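You operate a simulated robot arm through the tools that you are given. There is no shell and no other tool. Be economical: measure what you need, move in short steps, check, and stop when the job is done.

The job below is to be done with a simulated two-armed robot. You get a single attempt, and the scene is never put back.

TASK
Open the test drain tap till the engine starts, then hush, stop and reset it.
Fine: jockey selector OFF first, and it ends back at AUTO; close the tap before STOP, STOP before RESET; no other button. Where these are worked on the way, their far stop is far enough and under half their travel is too little: jockey selector.

It is judged by the outcome, as a careful person would: the job done as asked, and still so three seconds after it is handed in. It fails if anything else is knocked over, pushed out of place, dropped, spilled or broken.

THE ROBOT
Two 7-joint arms with two-finger parallel grippers on one trunk, on a base that drives. Base frame: it is fixed to the floor where the robot stands at the start and does not move with it; the origin is under the middle of the robot, x ahead of it, y to its left, z up. Lengths are in mm, angles in rad, forces in N, time in s.
The left shoulder is at the start at [50, 161, 1173], the right one opposite. With the tool pointing down near the work surface each hand reaches from about 100 to 620 mm from the robot's upright axis, wherever it stands, measured 20 degrees to its own side. Places, roughly: brass key [500, 1500, 1100]; crank one button [600, 1400, 1300]; crank two button [600, 1200, 1300]; hush button [600, 1200, 1200]; jockey outlet valve [700, -400, 500]; jockey selector [600, 0, 1300]; lamp test button [600, 1400, 1200]; mode selector [500, 1500, 1300]; power selector [600, -100, 1300]; red control cabinet [700, 1300, 900]; square reset button [600, 1100, 1200]; stop button [600, 1100, 1300]; test drain tap [700, -600, 700]. Payload 3.43 kg a hand.
The TCP of each hand is the grasp point between the finger pads, 30 mm short of the fingertips. In the tool frame z runs along the fingers and y along their closing line. Largest opening 94 mm; finger width 28, thickness 10; the body of the gripper, 50 by 96 mm, starts 55 mm behind the TCP.
Orientation is that of the tool frame in the base frame, as a unit quaternion [x, y, z, w]. With the fingers straight down and closing along the base's y, the tool's x points along the base's -x, its y along +y and its z along -z.

THE INTERFACE
- The arms move only by the tool arm_command. It takes "left_commands", "right_commands" or both (then of equal length, played together; a hand with none holds still); each is a list of rows, each a list of 7 numbers: the shift along the base's x, y, z in mm, then the turn, a rotation vector about the base's x, y, z in rad, then the opening, from 0 (shut) to 1 (fully open). In form: [[tx, ty, tz, rx, ry, rz, jaw], ...]. A call has 1 to 8 rows; each row shifts and turns the commanded pose from where the row before left it. Each row takes 0.2 s and may step no farther than 50 mm and 0.15 rad from the row before; otherwise, or with a gripper value out of range, the whole call is refused. Where a pose cannot be reached the arm comes as near as it can. A force on the tool above 90 N (or 10 N above the force at the start of the call, whichever is more), or a blocked arm, ends the call early, and 0.2 s more pass. Each finger travels about 45 mm/s and halts on what it meets, pressing with about 44 N; the grip force reading is that of the motor and also rises with nothing between the fingers. The clock runs only during rows and for 0.2 s after the last one: add rows that do not move to give the fingers time. The reply holds the time, the measured pose of the TCP, the force on the tool along the base axes, the opening and the grip force, in the units named above and with some noise, with the torque about the TCP (base axes, N m) and any sound that the robot's microphone picked up.
- Cameras (640 x 400 px; columns grow to the right, rows downward): "scene" is now at [128.8, -29.6, 1313.2]; the picture's right is [-0.34, -0.94, 0.00], its down [-0.38, 0.14, -0.91] and it looks along [0.86, -0.31, -0.41] (base axes); focal length 280 px, centre (320, 200). "left" rides on the left gripper at [76, -14, -102] in its tool frame; the picture's right is [0.18, 0.98, 0.00], its down [-0.75, 0.14, -0.64] and it looks along [-0.63, 0.12, 0.77] (tool axes); focal length 243 px, centre (320, 200). "right" rides on the right gripper at [76, 14, -102] in its tool frame; the picture's right is [-0.18, 0.98, 0.00], its down [-0.75, -0.14, -0.64] and it looks along [-0.63, -0.12, 0.77] (tool axes); focal length 243 px, centre (320, 200). There is no depth. A picture from a camera that has moved, and an enlarged one, comes with that camera's place and axes in the base frame and with its lens.
- grab_frame(camera): a new picture of that camera. No time passes.
- slide_trunk(by): slides the trunk up (or, below 0, down) by that many mm; the arms and the scene camera ride with it, the base frame stays. It gives what a move gives, with no picture.
- base_move(legs): drives the robot by 1 to 6 legs, each [ahead, left, turn to the left] in mm, mm and rad, along the robot's own axes; the way and the turn of a leg run together, so that a leg with both is an arc; at most 1500 mm and 3.142 rad a leg. The arms and the cameras ride along, it lands a little off, and it stops where it bumps. It gives what a move gives.
- pan_tilt(pan, tilt): turns the head with the scene camera to pan (to the left, within 1.396 rad either way) and tilt (down, from -0.506 to 1.204), counted from straight ahead of the robot. It gives what a move gives.
- zoom(camera, box): a new picture of the part [left, top, right, bottom] of that camera's present view, enlarged. No time passes.
- sign_off(): hands the job in; it is judged then, once.

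Work in short steps. Places have to be worked out from the pictures, the camera data and where the tool is seen: move nearer, look again, correct. Check each grasp and each placing, and mend what went wrong. You have 120 turns and 100 pictures in all, those below and enlarged ones among them. Open the grippers and draw the arms clear of the work before you hand the job in, unless the task says otherwise.

The tools are called after "Request:" as name(argument=value, ...) on one line, values as JSON. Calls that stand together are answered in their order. arm_command: Moves the arms, as the interface text tells. Its arguments: {"type":"object","properties":{"left_commands":{"type":"array"},"right_commands":{"type":"array"}},"required":[]} The other tools are called the same way: slide_trunk (by) slides the trunk up or down; base_move (legs) drives the base; pan_tilt (pan, tilt) turns the head that bears the scene camera; grab_frame (camera) takes a picture; zoom (camera, box) takes an enlarged picture of a part of a camera's view; sign_off () hands the job in.

At the start:

```text
time_s: 0.0
left_tcp_pos: [406.1, -62.6, 1001.0]
left_ee_rot: [-0.002, 1.0, 0.0, 0.0]
left_ft_force: [0.1, 0.0, 0.1]
left_ft_torque: [-0.02, 0.0, 0.01]
left_opening: 93.8
left_gripper_force: 0.0
right_tcp_pos: [322.6, -411.1, 999.0]
right_ee_rot: [0.0, 1.0, 0.001, 0.0]
right_ft_force: [-0.4, 0.2, -0.2]
right_ft_torque: [0.01, -0.02, -0.01]
right_opening: 94.0
right_gripper_force: 0.0
trunk travel left (down, up): [-200.0, 67.0]
robot x, y, heading: [-1.0, 1.6, -0.0]
head pan, tilt: [-0.344, 0.419]
```

scene: 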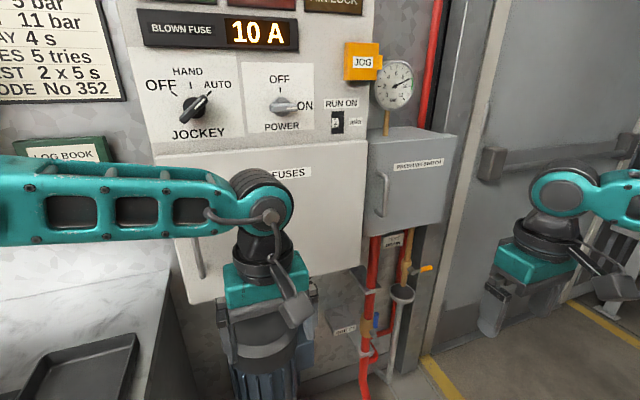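
right: 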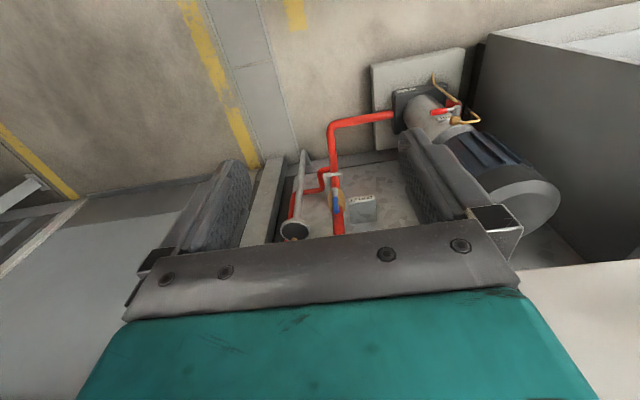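
left: 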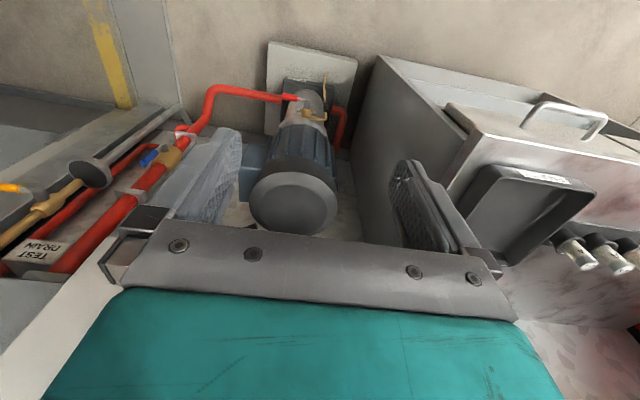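

The scene shows the jockey panel ahead with selector at AUTO. I look at the panel more closely, then pan left to see the notice and the engine cabinet.

Request:
zoom(camera="scene", box=[130, 0, 430, 190])

Request:
pan_tilt(pan=0.5, tilt=0.0)

Request:
grab_frame(camera="scene")

```text
2.11 times, centred on (280, 95) of scene
camera zoom: at [128.8, -29.6, 1313.2], right [-0.34, -0.94, 0.0], down [-0.38, 0.14, -0.91], along [0.86, -0.31, -0.41], focal length 590 px, centre (404, 421)
```

zoom: 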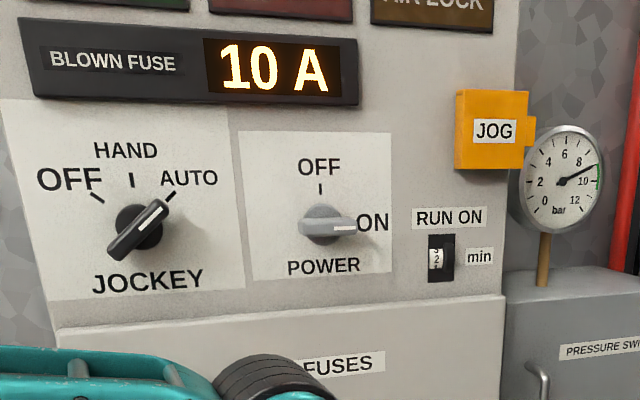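

```text
time_s: 1.2
left_tcp_pos: [405.4, -61.2, 999.9]
left_ee_rot: [0.0, 1.0, 0.0, 0.0]
left_ft_force: [0.3, 0.4, 0.7]
left_ft_torque: [0.0, -0.03, -0.01]
left_opening: 94.1
left_gripper_force: 0.1
right_tcp_pos: [322.9, -410.7, 1001.1]
right_ee_rot: [0.0, 1.0, 0.0, 0.001]
right_ft_force: [0.4, 0.4, 0.9]
right_ft_torque: [0.02, -0.01, 0.0]
right_opening: 94.1
right_gripper_force: 0.1
trunk travel left (down, up): [-200.0, 67.0]
robot x, y, heading: [1.0, -1.6, 0.003]
head pan, tilt: [0.499, 0.0]
```

```text
95 pictures are left
camera scene: at [120.9, 44.6, 1352.0], right [0.48, -0.88, 0.0], down [0.0, 0.0, -1.0], along [0.88, 0.48, 0.0], focal length 280 px, centre (320, 200)
```

scene: 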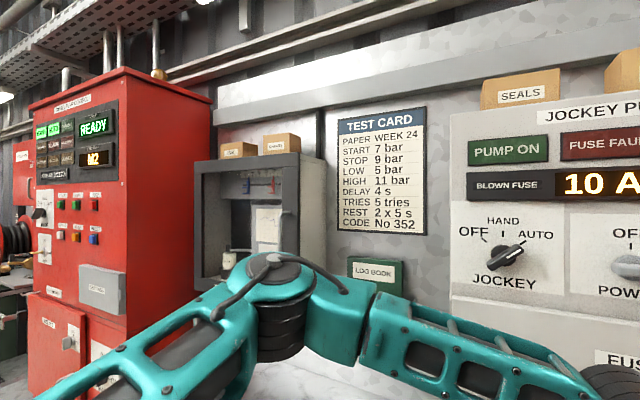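

The engine cabinet is on the left; I enlarge it and the test card, and look at the tap area.

Request:
zoom(camera="scene", box=[0, 90, 140, 280])

Request:
pan_tilt(pan=-0.65, tilt=0.7)

Request:
grab_frame(camera="scene")

```text
2.11 times, centred on (70, 185) of scene
camera zoom: at [120.9, 44.6, 1352.0], right [0.48, -0.88, 0.0], down [0.0, 0.0, -1.0], along [0.88, 0.48, 0.0], focal length 590 px, centre (846, 232)
```

zoom: 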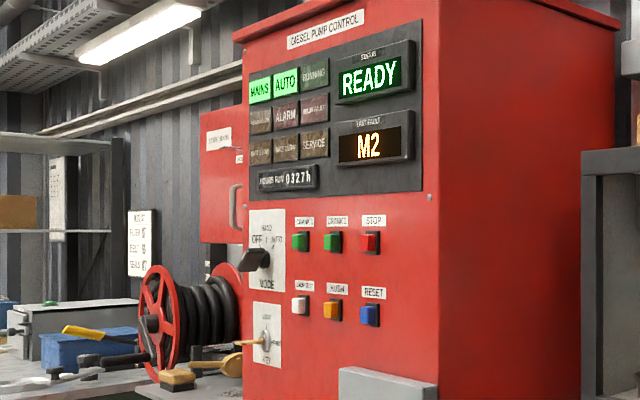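

```text
time_s: 2.5
left_tcp_pos: [405.1, -61.8, 1000.2]
left_ee_rot: [-0.001, 1.0, 0.001, 0.0]
left_ft_force: [0.3, 0.3, 0.4]
left_ft_torque: [0.0, 0.01, 0.01]
left_opening: 94.1
left_gripper_force: 0.1
right_tcp_pos: [323.4, -412.4, 999.3]
right_ee_rot: [-0.001, 1.0, -0.001, 0.0]
right_ft_force: [0.1, -0.5, -0.8]
right_ft_torque: [-0.03, 0.05, 0.02]
right_opening: 94.0
right_gripper_force: 0.0
trunk travel left (down, up): [-200.0, 67.0]
robot x, y, heading: [-1.1, -0.8, -0.0]
head pan, tilt: [-0.649, 0.7]
```

```text
93 pictures are left
camera scene: at [109.5, -49.7, 1288.2], right [-0.6, -0.8, 0.0], down [-0.51, 0.39, -0.77], along [0.61, -0.46, -0.64], focal length 280 px, centre (320, 200)
```

scene: 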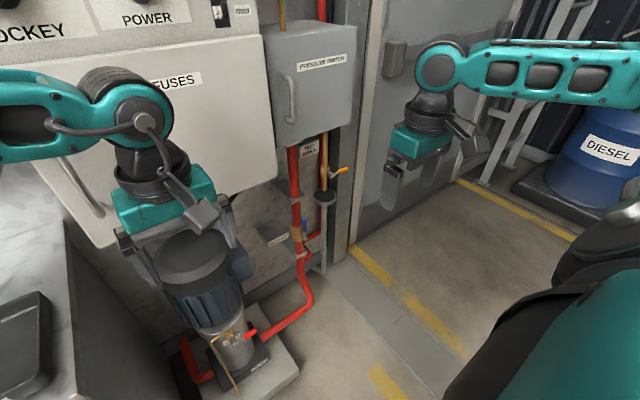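

The tap has the orange lever at about (340,172). I enlarge there.

Request:
zoom(camera="scene", box=[260, 120, 380, 260])

```text
2.86 times, centred on (320, 190) of scene
camera zoom: at [109.5, -49.7, 1288.2], right [-0.6, -0.8, 0.0], down [-0.51, 0.39, -0.77], along [0.61, -0.46, -0.64], focal length 800 px, centre (320, 229)
```

zoom: 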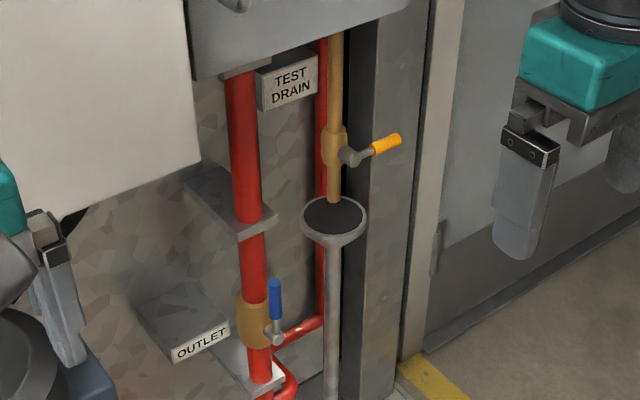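

The jockey knob triangulates to about [636, 0, 1264], with its bar at 45° up-right (AUTO). I pitch the left hand forward while raising it.

Request:
arm_command(left_commands=[[5, 8, 33, 0, -0.15, 0, 1], [5, 8, 33, 0, -0.15, 0, 1], [5, 8, 33, 0, -0.15, 0, 1], [5, 8, 33, 0, -0.15, 0, 1], [5, 8, 33, 0, -0.15, 0, 1], [5, 8, 33, 0, -0.15, 0, 1], [5, 8, 33, 0, -0.15, 0, 1], [5, 6, 33, 0, -0.15, 0, 1]])

Request:
arm_command(left_commands=[[5, 0, 0, 0, -0.15, 0, 1], [5, 0, 0, 0, -0.15, 0, 1], [5, 0, 0, 0, -0.07, 0, 1], [0, 0, 0, 0.15, 0, 0, 1], [0, 0, 0, 0.15, 0, 0, 1], [0, 0, 0, 0.15, 0, 0, 1], [0, 0, 0, 0.15, 0, 0, 1], [0, 0, 0, 0.15, 0, 0, 1]])

Request:
pan_tilt(pan=-0.1, tilt=0.1)

Request:
grab_frame(camera="scene")

Request:
grab_frame(camera="left")

```text
time_s: 4.3
left_tcp_pos: [445.4, 1.1, 1268.3]
left_ee_rot: [-0.001, 0.824, 0.0, 0.566]
left_ft_force: [0.5, 0.0, -0.2]
left_ft_torque: [0.0, -0.03, 0.04]
left_opening: 93.9
left_gripper_force: 0.1
right_tcp_pos: [321.2, -411.4, 1000.1]
right_ee_rot: [0.001, 1.0, 0.0, 0.0]
right_ft_force: [0.3, 0.3, -0.5]
right_ft_torque: [-0.01, 0.03, 0.02]
right_opening: 94.0
right_gripper_force: 0.1
trunk travel left (down, up): [-200.0, 67.0]
robot x, y, heading: [-1.3, -7.3, -0.001]
head pan, tilt: [-0.649, 0.7]
```

```text
time_s: 6.1
left_tcp_pos: [459.4, -0.2, 1263.3]
left_ee_rot: [0.259, 0.658, 0.259, 0.658]
left_ft_force: [0.8, 0.4, -0.1]
left_ft_torque: [0.02, -0.01, 0.05]
left_opening: 94.1
left_gripper_force: 0.1
right_tcp_pos: [322.1, -410.2, 999.4]
right_ee_rot: [0.001, 1.0, 0.0, 0.0]
right_ft_force: [-0.3, 0.6, -0.4]
right_ft_torque: [0.01, -0.02, -0.04]
right_opening: 94.1
right_gripper_force: 0.1
trunk travel left (down, up): [-200.0, 67.0]
robot x, y, heading: [-1.3, 0.6, 0.0]
head pan, tilt: [-0.649, 0.7]
```

```text
time_s: 7.1
left_tcp_pos: [459.4, 0.2, 1263.9]
left_ee_rot: [0.258, 0.659, 0.258, 0.658]
left_ft_force: [0.6, 0.1, 0.0]
left_ft_torque: [-0.02, 0.01, 0.02]
left_opening: 93.9
left_gripper_force: 0.0
right_tcp_pos: [322.6, -410.9, 999.0]
right_ee_rot: [0.0, 1.0, 0.0, 0.0]
right_ft_force: [0.2, 0.1, 0.0]
right_ft_torque: [0.0, -0.01, 0.03]
right_opening: 93.8
right_gripper_force: 0.2
trunk travel left (down, up): [-200.0, 67.0]
robot x, y, heading: [-1.3, 1.2, -0.002]
head pan, tilt: [-0.099, 0.099]
```

```text
91 pictures are left
camera scene: at [133.4, -7.6, 1342.9], right [-0.1, -0.99, 0.0], down [-0.1, 0.01, -0.99], along [0.99, -0.1, -0.1], focal length 280 px, centre (320, 200)
```

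scene: 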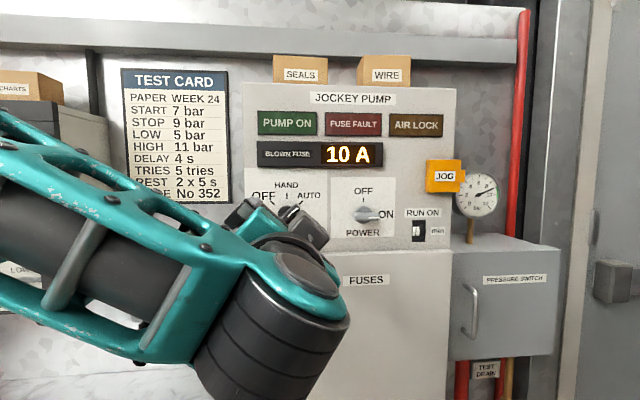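

```text
90 pictures are left
camera left: at [357.6, 42.3, 1197.5], right [0.0, 0.85, 0.53], down [-0.64, -0.41, 0.65], along [0.77, -0.34, 0.54], focal length 243 px, centre (320, 200)
```

left: 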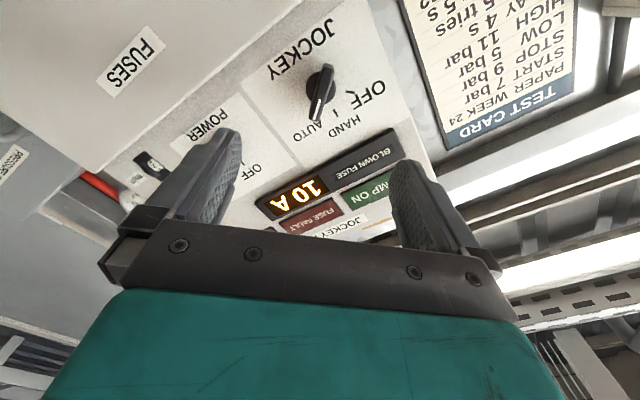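

The left camera confirms the knob at [636, 0, 1265]. I advance with the jaw half open to x≈600 and look again.

Request:
arm_command(left_commands=[[40, 0, 0, 0.03, 0, 0, 0.5], [40, 0, 0, 0, 0, 0, 0.5], [35, 0, 0, 0, 0, 0, 0.5], [25, 0, 0, 0, 0, 0, 0.5], [0, 0, 0, 0, 0, 0, 0.5]])

Request:
grab_frame(camera="left")

```text
time_s: 8.3
left_tcp_pos: [600.5, 0.1, 1262.6]
left_ee_rot: [0.268, 0.655, 0.268, 0.654]
left_ft_force: [-0.4, -0.1, -0.5]
left_ft_torque: [0.03, -0.01, 0.0]
left_opening: 47.1
left_gripper_force: 0.1
right_tcp_pos: [322.5, -411.5, 1001.1]
right_ee_rot: [-0.001, 1.0, 0.0, 0.001]
right_ft_force: [0.7, 0.2, -0.5]
right_ft_torque: [-0.03, -0.01, 0.01]
right_opening: 94.0
right_gripper_force: 0.0
trunk travel left (down, up): [-200.0, 67.0]
robot x, y, heading: [1.0, -2.9, 0.0]
head pan, tilt: [-0.099, 0.099]
```

```text
89 pictures are left
camera left: at [497.8, 43.9, 1197.9], right [0.0, 0.83, 0.56], down [-0.64, -0.43, 0.64], along [0.77, -0.36, 0.53], focal length 243 px, centre (320, 200)
```

left: 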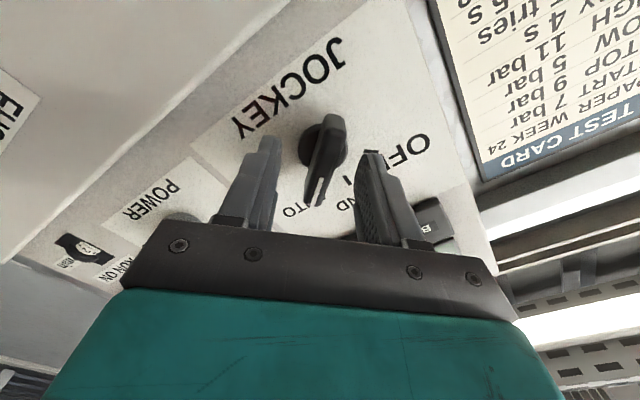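

The bar lies squarely between the open fingers. I advance further by small steps, watching the force.

Request:
arm_command(left_commands=[[10, 0, 1, 0, 0, 0, 0.5], [10, 0, 1, 0, 0, 0, 0.5], [5, 0, 0, 0, 0, 0, 0.5], [0, 0, 0, 0, 0, 0, 0.5]])

Request:
grab_frame(camera="left")

```text
time_s: 9.3
left_tcp_pos: [618.2, 1.0, 1266.9]
left_ee_rot: [0.27, 0.654, 0.267, 0.654]
left_ft_force: [-41.2, 7.2, -14.4]
left_ft_torque: [-0.41, -0.2, 1.13]
left_opening: 44.2
left_gripper_force: 0.1
right_tcp_pos: [318.9, -409.8, 1003.2]
right_ee_rot: [0.0, 1.0, -0.001, 0.002]
right_ft_force: [-0.3, 0.6, 0.1]
right_ft_torque: [0.0, 0.01, 0.0]
right_opening: 94.0
right_gripper_force: 0.1
trunk travel left (down, up): [-200.0, 67.0]
robot x, y, heading: [-3.2, -0.3, -0.004]
head pan, tilt: [-0.099, 0.099]
```

```text
88 pictures are left
camera left: at [516.6, 45.9, 1202.4], right [0.0, 0.83, 0.56], down [-0.64, -0.43, 0.64], along [0.77, -0.36, 0.53], focal length 243 px, centre (320, 200)
```

left: 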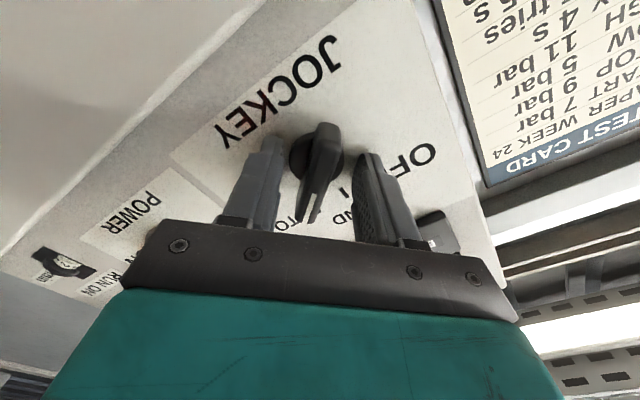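

The tips touch the panel at x≈648. I back off 12 mm of command and close on the bar.

Request:
arm_command(left_commands=[[-12, 0, -1, 0, 0, 0, 0.5], [0, 0, 0, 0, 0, 0, 0.3], [0, 0, 0, 0, 0, 0, 0.1], [0, 0, 0, 0, 0, 0, 0.1], [0, 0, 0, 0, 0, 0, 0.1]])

Request:
grab_frame(camera="left")

```text
time_s: 10.5
left_tcp_pos: [615.7, -0.5, 1265.4]
left_ee_rot: [0.27, 0.654, 0.268, 0.654]
left_ft_force: [7.3, -8.4, -3.4]
left_ft_torque: [-0.06, -0.44, -0.63]
left_opening: 32.7
left_gripper_force: 44.9
right_tcp_pos: [324.4, -412.2, 998.9]
right_ee_rot: [0.0, 1.0, 0.001, -0.001]
right_ft_force: [0.6, -0.6, -0.9]
right_ft_torque: [0.03, 0.0, 0.02]
right_opening: 94.1
right_gripper_force: 0.1
trunk travel left (down, up): [-200.0, 67.0]
robot x, y, heading: [-0.1, -1.0, -0.001]
head pan, tilt: [-0.099, 0.099]
```

```text
87 pictures are left
camera left: at [513.3, 43.9, 1201.2], right [0.0, 0.83, 0.56], down [-0.64, -0.43, 0.64], along [0.77, -0.36, 0.53], focal length 243 px, centre (320, 200)
```

left: 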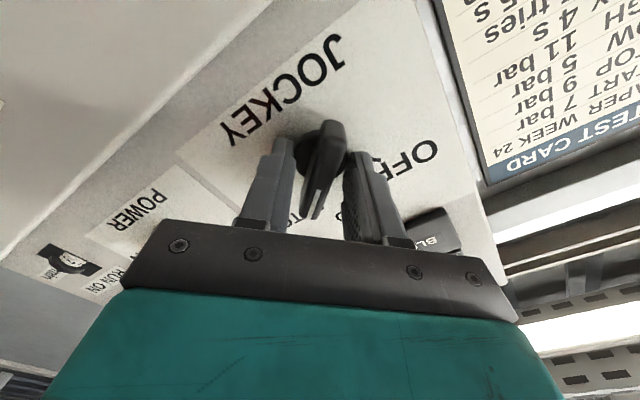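

The fingers gripped the round base (33 mm). I open a little, back out 10 mm and close on the bar alone.

Request:
arm_command(left_commands=[[0, 0, 0, 0, 0, 0, 0.45], [-11, 0, 0, 0, 0, 0, 0.45], [0, 0, 0, 0, 0, 0, 0.2], [0, 0, 0, 0, 0, 0, 0.05], [0, 0, 0, 0, 0, 0, 0.05], [0, 0, 0, 0, 0, 0, 0.05]])

Request:
grab_frame(camera="left")

```text
time_s: 11.9
left_tcp_pos: [604.3, 0.1, 1265.6]
left_ee_rot: [0.27, 0.655, 0.269, 0.653]
left_ft_force: [-1.3, -3.5, -5.3]
left_ft_torque: [-0.01, -0.03, 0.29]
left_opening: 13.0
left_gripper_force: 44.9
right_tcp_pos: [322.4, -410.9, 999.6]
right_ee_rot: [0.0, 1.0, 0.0, 0.001]
right_ft_force: [-0.2, 0.1, -0.1]
right_ft_torque: [0.03, 0.01, 0.02]
right_opening: 93.8
right_gripper_force: 0.1
trunk travel left (down, up): [-200.0, 67.0]
robot x, y, heading: [0.8, -0.0, -0.003]
head pan, tilt: [-0.099, 0.099]
```

```text
86 pictures are left
camera left: at [501.4, 44.4, 1200.8], right [0.0, 0.83, 0.56], down [-0.64, -0.43, 0.64], along [0.77, -0.36, 0.53], focal length 243 px, centre (320, 200)
```

left: 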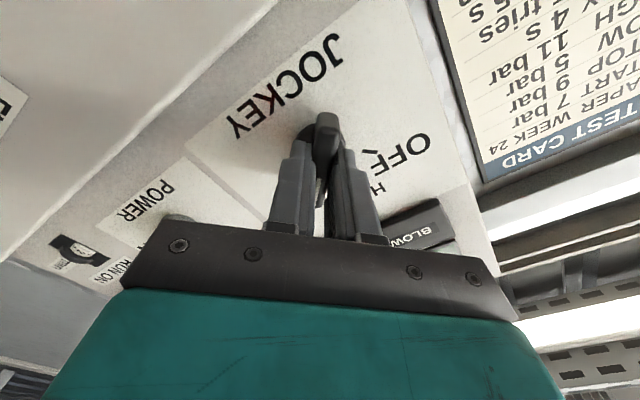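

The bar is gripped at 13 mm. I turn it counter-clockwise (−x) by about 90° toward OFF.

Request:
arm_command(left_commands=[[0, 0, 0, -0.15, 0, 0, 0.05], [0, 0, 0, -0.15, 0, 0, 0.05], [0, 0, 0, -0.15, 0, 0, 0.05], [0, 0, 0, -0.15, 0, 0, 0.05], [0, 0, 0, -0.15, 0, 0, 0.05], [0, 0, 0, -0.15, 0, 0, 0.05], [0, 0, 0, -0.15, 0, 0, 0.05], [0, 0, 0, -0.15, 0, 0, 0.05]])

Request:
arm_command(left_commands=[[0, 0, 0, -0.15, 0, 0, 0.05], [0, 0, 0, -0.15, 0, 0, 0.05], [0, 0, 0, -0.09, 0, 0, 0.05], [0, 0, 0, 0, 0, 0, 0.05]])

Request:
grab_frame(camera="left")

```text
time_s: 13.7
left_tcp_pos: [603.9, 0.4, 1266.2]
left_ee_rot: [-0.15, 0.691, -0.149, 0.691]
left_ft_force: [4.9, 1.8, 6.5]
left_ft_torque: [0.03, 1.14, -0.47]
left_opening: 13.1
left_gripper_force: 44.9
right_tcp_pos: [322.3, -410.5, 1000.0]
right_ee_rot: [0.0, 1.0, 0.001, 0.001]
right_ft_force: [-0.2, -0.4, 0.1]
right_ft_torque: [-0.02, -0.01, 0.0]
right_opening: 94.0
right_gripper_force: 0.0
trunk travel left (down, up): [-200.0, 67.0]
robot x, y, heading: [3.9, 3.3, -0.001]
head pan, tilt: [-0.099, 0.099]
```

```text
time_s: 14.7
left_tcp_pos: [603.3, 0.3, 1264.2]
left_ee_rot: [-0.278, 0.649, -0.28, 0.65]
left_ft_force: [9.1, 0.0, 9.5]
left_ft_torque: [-0.04, -0.53, 0.56]
left_opening: 12.7
left_gripper_force: 45.2
right_tcp_pos: [323.9, -410.6, 999.8]
right_ee_rot: [0.0, 1.0, 0.0, 0.001]
right_ft_force: [0.0, -0.3, 0.0]
right_ft_torque: [0.04, 0.04, -0.02]
right_opening: 94.0
right_gripper_force: 0.0
trunk travel left (down, up): [-200.0, 67.0]
robot x, y, heading: [-1.2, 1.9, -0.001]
head pan, tilt: [-0.099, 0.099]
```

```text
85 pictures are left
camera left: at [501.6, -63.7, 1222.4], right [0.0, 0.54, -0.84], down [-0.64, 0.64, 0.41], along [0.77, 0.54, 0.35], focal length 243 px, centre (320, 200)
```

left: 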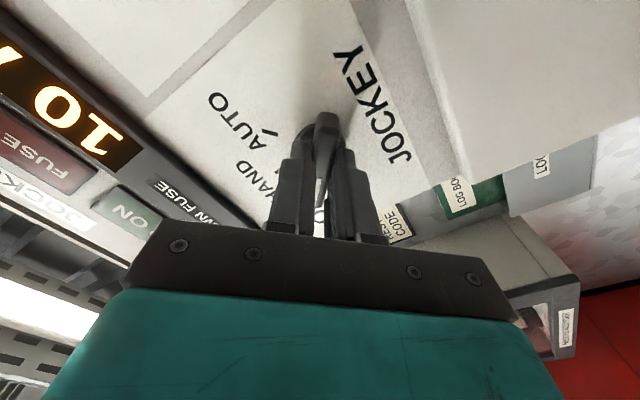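

The bar turned along and now points at OFF. I release and withdraw, then check.

Request:
arm_command(left_commands=[[0, 0, 0, 0, 0, 0, 0.4], [0, 0, 0, 0, 0, 0, 0.4], [-40, 0, 0, 0, 0, 0, 0.4], [-40, 0, 0, 0, 0, 0, 0.4], [-40, 0, 0, 0, 0, 0, 0.4], [-40, 0, -20, 0, 0, 0, 0.4], [-40, 0, -30, 0, 0, 0, 0.4]])

Request:
grab_frame(camera="left")

Request:
grab_frame(camera="scene")

```text
time_s: 16.3
left_tcp_pos: [403.6, -1.8, 1214.9]
left_ee_rot: [-0.277, 0.65, -0.281, 0.65]
left_ft_force: [-0.4, -0.2, 0.3]
left_ft_torque: [-0.03, 0.0, 0.01]
left_opening: 37.6
left_gripper_force: 0.1
right_tcp_pos: [321.7, -411.2, 1001.2]
right_ee_rot: [0.0, 1.0, 0.0, 0.0]
right_ft_force: [-0.3, -1.0, 0.8]
right_ft_torque: [0.03, 0.0, -0.03]
right_opening: 94.1
right_gripper_force: 0.1
trunk travel left (down, up): [-200.0, 67.0]
robot x, y, heading: [0.0, 0.2, 0.004]
head pan, tilt: [-0.099, 0.099]
```

```text
84 pictures are left
camera left: at [301.3, -64.8, 1170.1], right [0.0, 0.54, -0.84], down [-0.64, 0.64, 0.42], along [0.77, 0.54, 0.35], focal length 243 px, centre (320, 200)
```

left: 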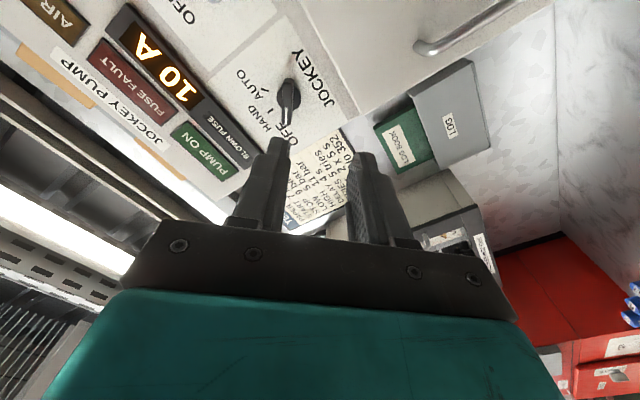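

```text
83 pictures are left
camera scene: at [132.5, -8.3, 1343.1], right [-0.1, -0.99, 0.0], down [-0.1, 0.01, -1.0], along [0.99, -0.1, -0.1], focal length 280 px, centre (320, 200)
```

scene: 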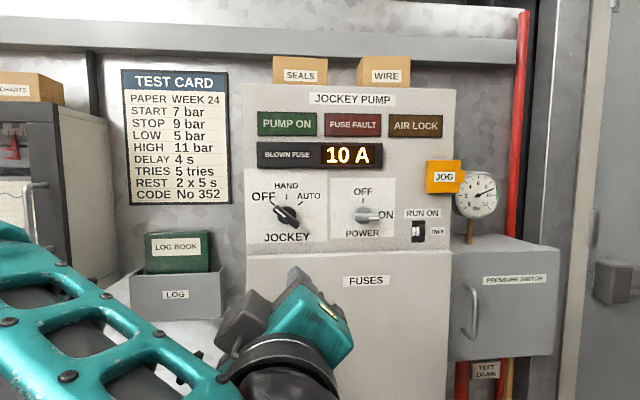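

The selector points at OFF. Now I drive 400 mm to the right for the tap and look.

Request:
base_move(legs=[[0, -400, 0]])

Request:
pan_tilt(pan=-0.3, tilt=0.75)

Request:
grab_frame(camera="scene")

Request:
grab_frame(camera="right")

```text
time_s: 20.3
left_tcp_pos: [402.5, -393.5, 1212.8]
left_ee_rot: [-0.275, 0.652, -0.283, 0.648]
left_ft_force: [-0.6, -0.3, 0.2]
left_ft_torque: [-0.01, 0.0, 0.03]
left_opening: 37.8
left_gripper_force: 0.1
right_tcp_pos: [316.5, -803.3, 1000.3]
right_ee_rot: [0.006, 1.0, 0.0, 0.001]
right_ft_force: [0.0, 0.1, -0.7]
right_ft_torque: [-0.01, 0.02, 0.01]
right_opening: 93.8
right_gripper_force: 0.0
trunk travel left (down, up): [-200.0, 67.0]
robot x, y, heading: [-3.8, -389.9, -0.006]
head pan, tilt: [-0.099, 0.099]
```

```text
time_s: 21.3
left_tcp_pos: [403.7, -393.3, 1212.9]
left_ee_rot: [-0.276, 0.651, -0.283, 0.648]
left_ft_force: [-0.6, 0.0, 0.1]
left_ft_torque: [-0.05, -0.02, 0.01]
left_opening: 37.7
left_gripper_force: 0.1
right_tcp_pos: [316.3, -803.3, 1000.3]
right_ee_rot: [0.005, 1.0, 0.0, 0.0]
right_ft_force: [-0.1, -0.6, -0.2]
right_ft_torque: [0.01, 0.01, -0.04]
right_opening: 94.2
right_gripper_force: 0.1
trunk travel left (down, up): [-200.0, 67.0]
robot x, y, heading: [0.4, -389.1, -0.01]
head pan, tilt: [-0.3, 0.75]
```

```text
82 pictures are left
camera scene: at [118.7, -413.2, 1284.0], right [-0.31, -0.95, 0.0], down [-0.65, 0.21, -0.73], along [0.7, -0.22, -0.68], focal length 280 px, centre (320, 200)
```

scene: 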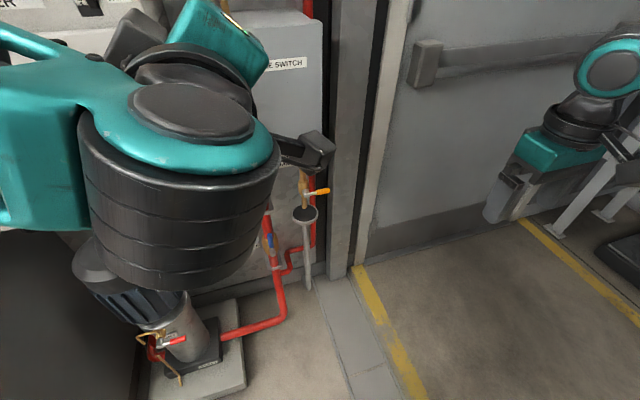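

```text
81 pictures are left
camera right: at [240.6, -788.2, 1101.4], right [0.19, 0.98, 0.0], down [0.75, -0.15, 0.64], along [0.63, -0.12, -0.77], focal length 243 px, centre (320, 200)
```

right: 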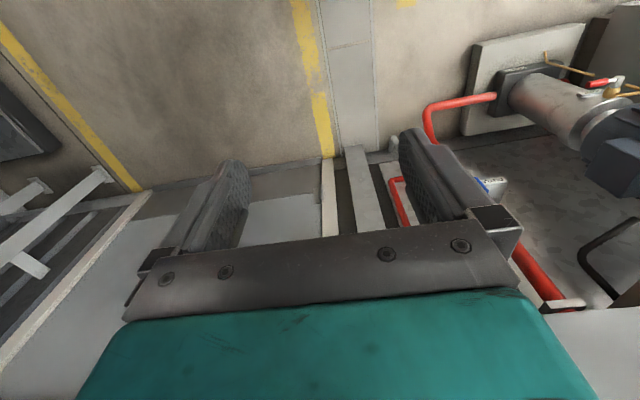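

The tap lever works out at pivot ≈[705,-553,745], pointing to −y with tip at y≈−615. I lower the trunk and pitch the right hand forward, moving the left hand a little back out of the view.

Request:
slide_trunk(by=-200)

Request:
arm_command(right_commands=[[5, 10, 0, 0, -0.15, 0, 0.6], [5, 10, 0, 0, -0.15, 0, 0.6], [5, 10, 0, 0, -0.15, 0, 0.6], [5, 10, 0, 0, -0.15, 0, 0.6], [5, 10, 0, 0, -0.15, 0, 0.6], [5, 10, 0, 0, -0.15, 0, 0.6], [5, 10, 0, 0, -0.15, 0, 0.6], [5, 10, 0, 0, -0.15, 0, 0.6]], left_commands=[[-10, 25, 0, 0.1, 0, 0, 0.4], [-10, 25, 0, 0.1, 0, 0, 0.4], [-10, 25, 0, 0.1, 0, 0, 0.4], [-10, 25, 0, 0.1, 0, 0, 0.4], [-10, 25, 0, 0.1, 0, 0, 0.4], [-10, 25, 0, 0.1, 0, 0, 0.4], [-10, 25, 0, 0.1, 0, 0, 0.4], [0, 25, 0, 0.085, 0, 0, 0.4]])

Request:
arm_command(right_commands=[[10, 10, 0, 0, -0.15, 0, 0.6], [10, 10, 0, 0, -0.15, 0, 0.6], [10, 10, 0, 0, -0.07, 0, 0.6]])

Request:
grab_frame(camera="right")

Request:
grab_frame(camera="scene")

```text
time_s: 23.5
left_tcp_pos: [402.0, -395.4, 1013.2]
left_ee_rot: [-0.275, 0.652, -0.283, 0.648]
left_ft_force: [-0.9, 0.0, -0.6]
left_ft_torque: [0.01, 0.02, 0.01]
left_opening: 37.4
left_gripper_force: 0.1
right_tcp_pos: [316.5, -803.1, 800.3]
right_ee_rot: [0.005, 1.0, -0.001, 0.0]
right_ft_force: [-0.1, 1.3, 1.0]
right_ft_torque: [0.0, -0.04, -0.02]
right_opening: 94.0
right_gripper_force: 0.0
trunk travel left (down, up): [0.0, 267.0]
robot x, y, heading: [-4.3, -391.2, -0.012]
head pan, tilt: [-0.3, 0.75]
```

```text
time_s: 25.3
left_tcp_pos: [421.3, -275.1, 1047.8]
left_ee_rot: [-0.006, 0.71, -0.012, 0.704]
left_ft_force: [0.1, 0.3, -0.2]
left_ft_torque: [0.0, 0.0, -0.02]
left_opening: 37.7
left_gripper_force: 0.1
left hand out of reach, approached as far as the arm can: row 3, 4, 5, 6, 7, 8
right_tcp_pos: [374.1, -737.6, 793.5]
right_ee_rot: [0.004, 0.825, 0.003, 0.565]
right_ft_force: [-0.1, -1.7, -0.4]
right_ft_torque: [0.0, 0.0, 0.0]
right_opening: 56.3
right_gripper_force: 0.1
right hand out of reach, approached as far as the arm can: row 5, 6, 7
trunk travel left (down, up): [0.0, 267.0]
robot x, y, heading: [-6.5, -392.0, -0.01]
head pan, tilt: [-0.3, 0.75]
```

```text
time_s: 26.1
left_tcp_pos: [420.1, -275.8, 1047.7]
left_ee_rot: [-0.007, 0.71, -0.011, 0.704]
left_ft_force: [0.0, -0.1, 0.3]
left_ft_torque: [0.02, -0.01, 0.01]
left_opening: 37.8
left_gripper_force: 0.1
right_tcp_pos: [401.9, -708.5, 794.5]
right_ee_rot: [0.004, 0.707, 0.003, 0.707]
right_ft_force: [0.6, 0.4, -0.5]
right_ft_torque: [0.02, 0.01, -0.04]
right_opening: 56.4
right_gripper_force: 0.0
trunk travel left (down, up): [0.0, 267.0]
robot x, y, heading: [1.6, -389.8, -0.013]
head pan, tilt: [-0.3, 0.75]
```

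```text
80 pictures are left
camera right: at [300.5, -692.7, 717.0], right [0.0, 0.98, 0.19], down [-0.64, -0.15, 0.75], along [0.77, -0.13, 0.63], focal length 243 px, centre (320, 200)
```

right: 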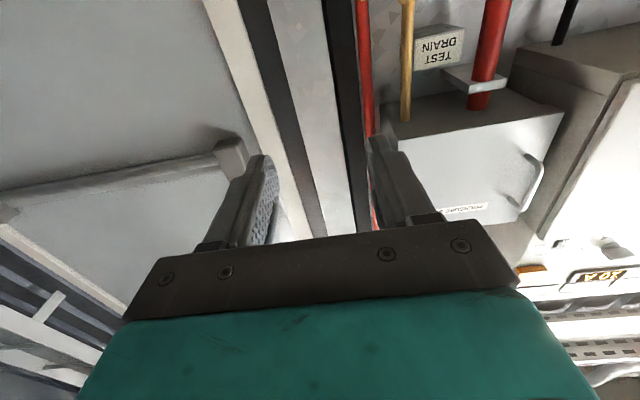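

```text
79 pictures are left
camera scene: at [118.7, -413.2, 1083.9], right [-0.31, -0.95, 0.0], down [-0.65, 0.21, -0.73], along [0.7, -0.22, -0.68], focal length 280 px, centre (320, 200)
```

scene: 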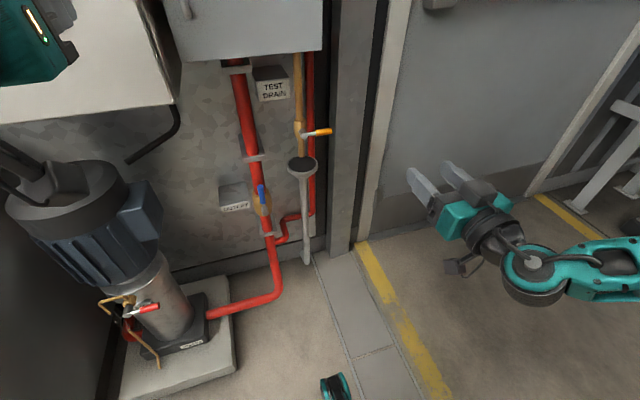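

Clear view now. I enlarge the tap for precise pixel positions.

Request:
zoom(camera="scene", box=[240, 60, 400, 160])

```text
4.00 times, centred on (320, 110) of scene
camera zoom: at [118.7, -413.2, 1083.9], right [-0.31, -0.95, 0.0], down [-0.65, 0.21, -0.73], along [0.7, -0.22, -0.68], focal length 1121 px, centre (320, 560)
```

zoom: 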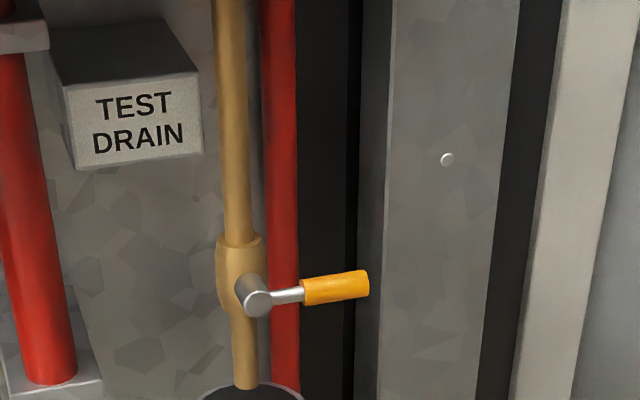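

I drive 90 mm ahead so the tap is within comfortable reach.

Request:
base_move(legs=[[90, 0, 0.01]])

Request:
arm_command(right_commands=[[10, 12, -7, 0.15, 0, 0, 0.6], [10, 12, -7, 0.15, 0, 0, 0.6], [10, 12, -7, 0.15, 0, 0, 0.6], [10, 12, -7, 0.15, 0, 0, 0.6], [10, 12, -7, 0.15, 0, 0, 0.6], [10, 12, -7, 0.15, 0, 0, 0.6], [10, 12, -7, 0.15, 0, 0, 0.6], [10, 12, -7, 0.15, 0, 0, 0.6]])

Request:
arm_command(right_commands=[[0, 0, -7, 0.15, 0, 0, 0.6], [0, 0, -7, 0.15, 0, 0, 0.6], [0, 0, 0, 0.07, 0, 0, 0.6]])

Request:
grab_frame(camera="right")

Request:
grab_frame(camera="scene")

```text
time_s: 27.2
left_tcp_pos: [508.3, -272.4, 1046.6]
left_ee_rot: [-0.008, 0.71, -0.01, 0.704]
left_ft_force: [-0.7, -0.1, -0.7]
left_ft_torque: [-0.02, 0.01, 0.01]
left_opening: 37.7
left_gripper_force: 0.1
right_tcp_pos: [493.6, -705.3, 793.9]
right_ee_rot: [0.001, 0.708, 0.007, 0.706]
right_ft_force: [0.4, 0.0, -0.3]
right_ft_torque: [-0.02, -0.03, 0.0]
right_opening: 56.4
right_gripper_force: 0.0
trunk travel left (down, up): [0.0, 267.0]
robot x, y, heading: [87.8, -388.9, -0.004]
head pan, tilt: [-0.3, 0.75]
```

```text
time_s: 29.0
left_tcp_pos: [506.6, -271.5, 1047.8]
left_ee_rot: [-0.009, 0.71, -0.01, 0.704]
left_ft_force: [-0.1, -0.2, -0.9]
left_ft_torque: [0.0, 0.01, 0.01]
left_opening: 37.5
left_gripper_force: 0.1
right_tcp_pos: [572.7, -608.9, 738.3]
right_ee_rot: [0.4, 0.58, 0.404, 0.583]
right_ft_force: [0.4, -0.4, 0.5]
right_ft_torque: [-0.06, 0.02, -0.03]
right_opening: 56.4
right_gripper_force: 0.1
trunk travel left (down, up): [0.0, 267.0]
robot x, y, heading: [85.8, -389.4, -0.001]
head pan, tilt: [-0.3, 0.75]
```

```text
time_s: 29.8
left_tcp_pos: [506.9, -272.6, 1048.8]
left_ee_rot: [-0.01, 0.71, -0.009, 0.704]
left_ft_force: [0.5, 0.2, -0.4]
left_ft_torque: [0.03, 0.0, 0.0]
left_opening: 37.7
left_gripper_force: 0.0
right_tcp_pos: [571.9, -609.2, 724.7]
right_ee_rot: [0.501, 0.496, 0.505, 0.499]
right_ft_force: [-1.1, -0.3, 0.4]
right_ft_torque: [-0.01, -0.04, 0.0]
right_opening: 56.3
right_gripper_force: 0.0
trunk travel left (down, up): [0.0, 267.0]
robot x, y, heading: [87.4, -388.8, -0.007]
head pan, tilt: [-0.3, 0.75]
```

```text
77 pictures are left
camera right: at [469.2, -532.8, 737.2], right [-0.01, -0.19, 0.98], down [-0.64, -0.75, -0.15], along [0.77, -0.63, -0.12], focal length 243 px, centre (320, 200)
```

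right: 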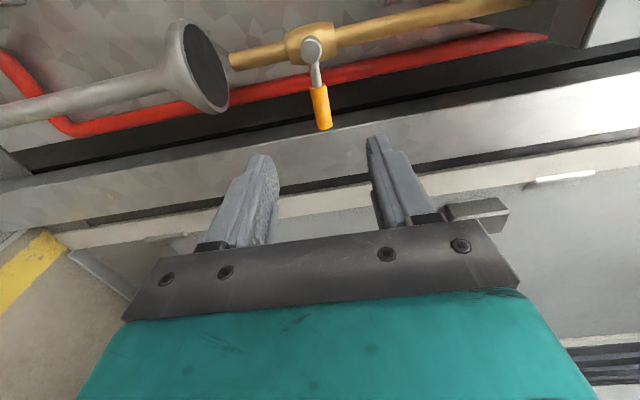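

```text
76 pictures are left
camera scene: at [206.4, -412.8, 1083.9], right [-0.3, -0.95, 0.0], down [-0.65, 0.2, -0.73], along [0.7, -0.22, -0.68], focal length 280 px, centre (320, 200)
```

scene: 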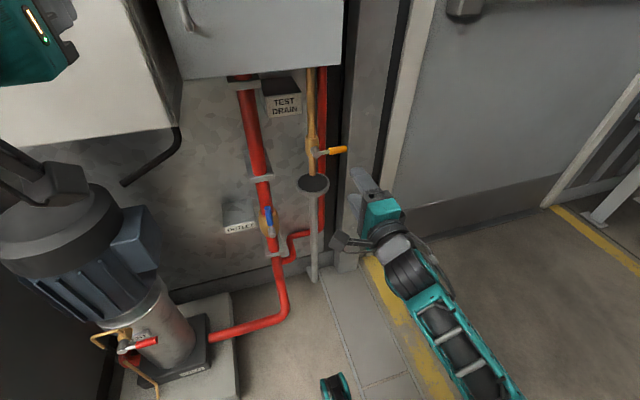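

Combined rays put the lever at x≈738, z≈721, y from −568 (pivot) to −643 (tip). I advance to x≈685 and check.

Request:
arm_command(right_commands=[[38, -4, -1, 0, 0, 0, 0.6], [38, -4, -1, 0, 0, 0, 0.6], [38, -3, -1, 0, 0, 0, 0.6], [0, 0, 0, 0, 0, 0, 0.6]])

Request:
grab_frame(camera="right")

```text
time_s: 30.8
left_tcp_pos: [506.3, -273.0, 1048.5]
left_ee_rot: [-0.01, 0.71, -0.009, 0.704]
left_ft_force: [0.4, 0.3, -0.2]
left_ft_torque: [0.0, 0.01, -0.01]
left_opening: 37.6
left_gripper_force: 0.0
right_tcp_pos: [687.3, -619.3, 724.2]
right_ee_rot: [0.5, 0.496, 0.505, 0.5]
right_ft_force: [-0.1, -0.3, -0.8]
right_ft_torque: [0.01, 0.01, 0.03]
right_opening: 56.6
right_gripper_force: 0.0
trunk travel left (down, up): [0.0, 267.0]
robot x, y, heading: [86.9, -388.7, -0.001]
head pan, tilt: [-0.3, 0.75]
```

```text
75 pictures are left
camera right: at [585.0, -543.5, 736.6], right [-0.01, -0.19, 0.98], down [-0.64, -0.75, -0.15], along [0.77, -0.63, -0.12], focal length 243 px, centre (320, 200)
```

right: 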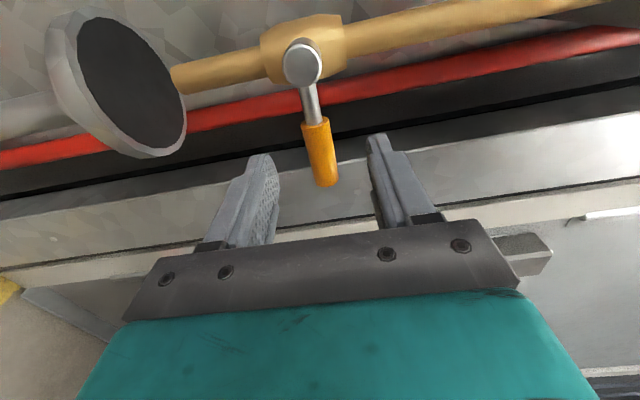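

The lever runs between the fingers. I advance to x≈722 and close.

Request:
arm_command(right_commands=[[20, -2, -1, 0, 0, 0, 0.6], [16, -1, -1, 0, 0, 0, 0.6], [0, 0, 0, 0, 0, 0, 0.3], [0, 0, 0, 0, 0, 0, 0.05], [0, 0, 0, 0, 0, 0, 0.05], [0, 0, 0, 0, 0, 0, 0.05]])

Request:
grab_frame(camera="right")

```text
time_s: 32.2
left_tcp_pos: [505.5, -271.4, 1048.7]
left_ee_rot: [-0.009, 0.709, -0.009, 0.705]
left_ft_force: [0.3, -0.3, 0.8]
left_ft_torque: [-0.06, -0.01, -0.01]
left_opening: 37.7
left_gripper_force: 0.1
right_tcp_pos: [722.6, -623.8, 724.9]
right_ee_rot: [0.496, 0.494, 0.507, 0.503]
right_ft_force: [8.3, -1.5, 17.9]
right_ft_torque: [0.19, 0.0, -0.09]
right_opening: 20.9
right_gripper_force: 45.1
trunk travel left (down, up): [0.0, 267.0]
robot x, y, heading: [82.6, -392.7, -0.002]
head pan, tilt: [-0.3, 0.75]
```

```text
74 pictures are left
camera right: at [619.6, -547.0, 736.3], right [-0.02, -0.19, 0.98], down [-0.64, -0.75, -0.16], along [0.77, -0.63, -0.11], focal length 243 px, centre (320, 200)
```

right: 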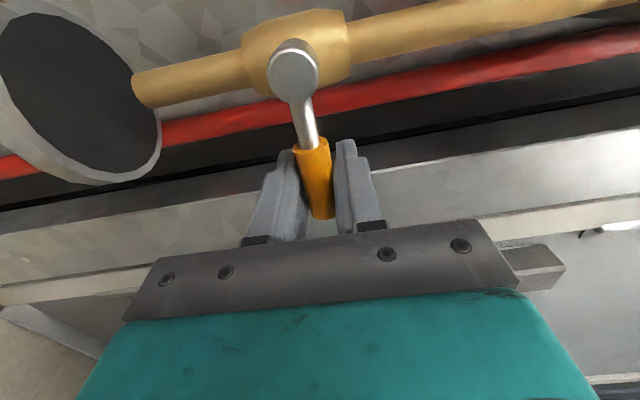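

The handle is gripped, at z≈725. I recentre the command, then try a small upward swing (0.3 rad about the pivot) and check force and picture.

Request:
arm_command(right_commands=[[0, 0, 4, 0, 0, 0, 0.05], [0, 0.6, 8.1, -0.15, 0, 0, 0.05], [0, 1.8, 7.9, -0.15, 0, 0, 0.05], [0, 0, 0, 0, 0, 0, 0.05]])

Request:
grab_frame(camera="right")

```text
time_s: 33.2
left_tcp_pos: [507.6, -272.5, 1048.1]
left_ee_rot: [-0.009, 0.71, -0.01, 0.704]
left_ft_force: [0.5, 0.0, -0.6]
left_ft_torque: [-0.03, 0.02, -0.01]
left_opening: 37.7
left_gripper_force: 0.0
right_tcp_pos: [722.5, -622.4, 739.9]
right_ee_rot: [0.418, 0.567, 0.425, 0.569]
right_ft_force: [19.6, -2.7, 11.7]
right_ft_torque: [0.59, 0.04, 0.19]
right_opening: 21.1
right_gripper_force: 45.0
trunk travel left (down, up): [0.0, 267.0]
robot x, y, heading: [85.7, -388.8, -0.003]
head pan, tilt: [-0.3, 0.75]
```

```text
73 pictures are left
camera right: at [619.6, -544.1, 729.9], right [-0.01, 0.11, 0.99], down [-0.64, -0.76, 0.08], along [0.77, -0.64, 0.08], focal length 243 px, centre (320, 200)
```

right: 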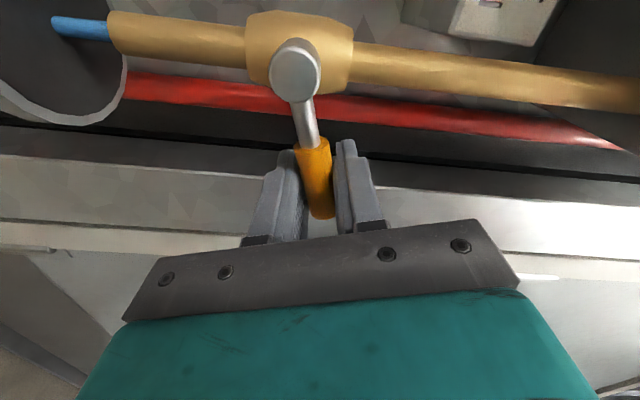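

The lever turned and water flows. I continue the arc to fully open.

Request:
arm_command(right_commands=[[0, 3.0, 7.5, -0.15, 0, 0, 0.05], [0, 4.0, 7.0, -0.15, 0, 0, 0.05], [0, 5.1, 6.3, -0.15, 0, 0, 0.05], [0, 5.9, 5.5, -0.15, 0, 0, 0.05], [0, 6.7, 4.5, -0.15, 0, 0, 0.05], [0, 7.3, 3.5, -0.15, 0, 0, 0.05], [0, 7.8, 2.4, -0.15, 0, 0, 0.05], [0, 8, 1.2, -0.15, 0, 0, 0.05]])

Request:
grab_frame(camera="right")

```text
time_s: 35.0
left_tcp_pos: [503.7, -271.0, 1048.4]
left_ee_rot: [-0.009, 0.709, -0.009, 0.705]
left_ft_force: [-0.5, -0.7, -0.4]
left_ft_torque: [-0.02, 0.03, 0.01]
left_opening: 37.7
left_gripper_force: 0.1
right_tcp_pos: [721.3, -570.7, 780.3]
right_ee_rot: [0.024, 0.704, 0.029, 0.709]
right_ft_force: [-17.8, -9.6, 17.9]
right_ft_torque: [-0.54, 0.34, -0.03]
right_opening: 21.2
right_gripper_force: 45.4
trunk travel left (down, up): [0.0, 267.0]
robot x, y, heading: [86.9, -390.1, 0.001]
head pan, tilt: [-0.3, 0.75]
```

```text
72 pictures are left
camera right: at [618.7, -552.0, 704.5], right [-0.01, 0.97, 0.26], down [-0.65, -0.2, 0.74], along [0.76, -0.16, 0.63], focal length 243 px, centre (320, 200)
```

right: 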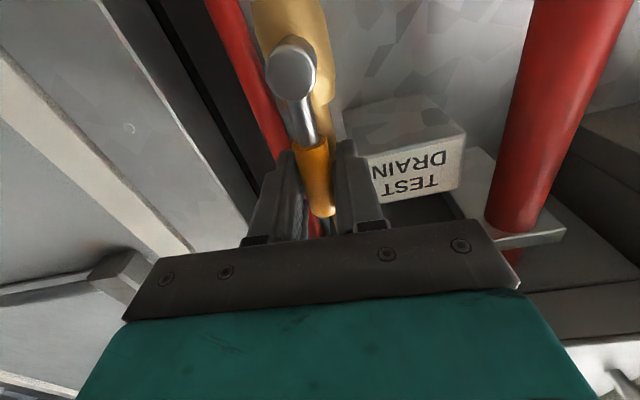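

Tap fully open. I hold and listen while turning the head toward the cabinet.

Request:
pan_tilt(pan=1.2, tilt=-0.1)

Request:
arm_command(right_commands=[[0, 0, 0, 0, 0, 0, 0.05], [0, 0, 0, 0, 0, 0, 0.05], [0, 0, 0, 0, 0, 0, 0.05], [0, 0, 0, 0, 0, 0, 0.05], [0, 0, 0, 0, 0, 0, 0.05], [0, 0, 0, 0, 0, 0, 0.05]])

Request:
grab_frame(camera="scene")

```text
time_s: 36.6
left_tcp_pos: [503.7, -271.9, 1048.5]
left_ee_rot: [-0.009, 0.709, -0.009, 0.705]
left_ft_force: [-0.2, -0.7, 0.7]
left_ft_torque: [-0.02, -0.01, 0.01]
left_opening: 37.6
left_gripper_force: 0.0
right_tcp_pos: [721.1, -572.0, 781.1]
right_ee_rot: [0.026, 0.704, 0.032, 0.709]
right_ft_force: [-16.0, 0.1, 16.2]
right_ft_torque: [0.03, -0.06, -0.02]
right_opening: 21.0
right_gripper_force: 44.9
trunk travel left (down, up): [0.0, 267.0]
robot x, y, heading: [86.1, -383.7, -0.001]
head pan, tilt: [1.201, -0.099]
```

```text
time_s: 38.0
left_tcp_pos: [505.0, -271.9, 1047.5]
left_ee_rot: [-0.009, 0.709, -0.01, 0.705]
left_ft_force: [-0.4, -0.4, 0.2]
left_ft_torque: [0.03, -0.02, 0.0]
left_opening: 37.9
left_gripper_force: 0.1
right_tcp_pos: [721.6, -571.8, 781.7]
right_ee_rot: [0.025, 0.704, 0.031, 0.709]
right_ft_force: [-15.0, 3.1, 15.8]
right_ft_torque: [0.22, -0.02, 0.02]
right_opening: 21.0
right_gripper_force: 45.3
trunk travel left (down, up): [0.0, 267.0]
robot x, y, heading: [84.5, -388.6, 0.004]
head pan, tilt: [1.201, -0.099]
```

```text
71 pictures are left
camera scene: at [156.5, -306.4, 1161.0], right [0.93, -0.36, 0.0], down [0.04, 0.09, -0.99], along [0.36, 0.93, 0.1], focal length 280 px, centre (320, 200)
```

scene: 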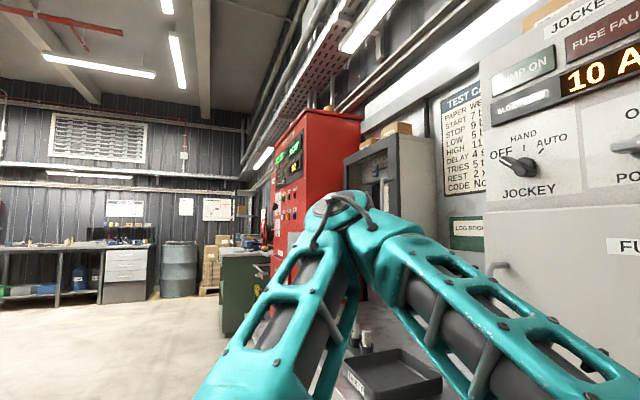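

I can see the cabinet front obliquely; I enlarge the displays.

Request:
zoom(camera="scene", box=[260, 120, 324, 180])

Request:
arm_command(right_commands=[[0, 0, 0, 0, 0, 0, 0.05], [0, 0, 0, 0, 0, 0, 0.05], [0, 0, 0, 0, 0, 0, 0.05], [0, 0, 0, 0, 0, 0, 0.05], [0, 0, 0, 0, 0, 0, 0.05], [0, 0, 0, 0, 0, 0, 0.05], [0, 0, 0, 0, 0, 0, 0.05], [0, 0, 0, 0, 0, 0, 0.05]])

Request:
zoom(camera="scene", box=[260, 120, 324, 180])

```text
6.67 times, centred on (292, 150) of scene
camera zoom: at [156.5, -306.4, 1161.0], right [0.93, -0.36, 0.0], down [0.04, 0.09, -0.99], along [0.36, 0.93, 0.1], focal length 1868 px, centre (507, 533)
```

zoom: 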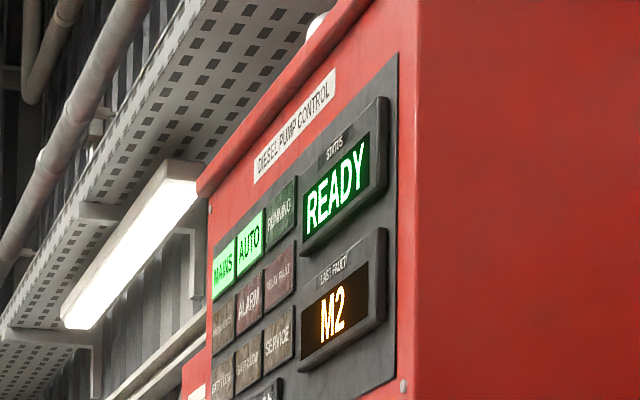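

```text
time_s: 39.8
left_tcp_pos: [503.8, -272.2, 1049.1]
left_ee_rot: [-0.009, 0.709, -0.01, 0.705]
left_ft_force: [0.6, 0.3, 0.8]
left_ft_torque: [-0.01, 0.0, 0.0]
left_opening: 37.6
left_gripper_force: 0.1
right_tcp_pos: [721.3, -572.2, 781.3]
right_ee_rot: [0.025, 0.704, 0.032, 0.709]
right_ft_force: [-13.1, 3.9, 15.8]
right_ft_torque: [0.29, -0.07, -0.01]
right_opening: 20.9
right_gripper_force: 45.1
trunk travel left (down, up): [0.0, 267.0]
robot x, y, heading: [85.8, -389.5, 0.001]
head pan, tilt: [1.201, -0.099]
```

```text
6.67 times, centred on (292, 150) of scene
camera zoom: at [156.6, -306.3, 1161.0], right [0.93, -0.36, 0.0], down [0.04, 0.09, -0.99], along [0.36, 0.93, 0.1], focal length 1868 px, centre (507, 533)
```

zoom: 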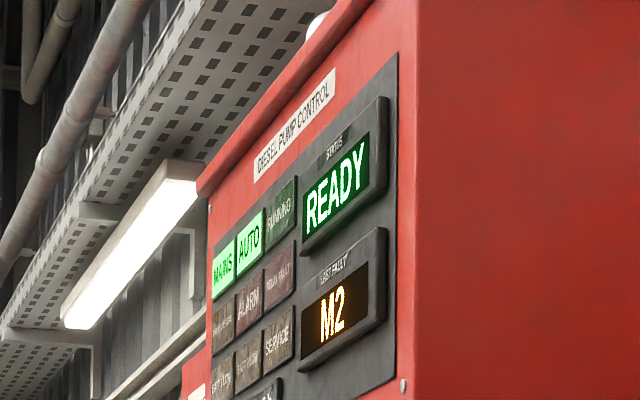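

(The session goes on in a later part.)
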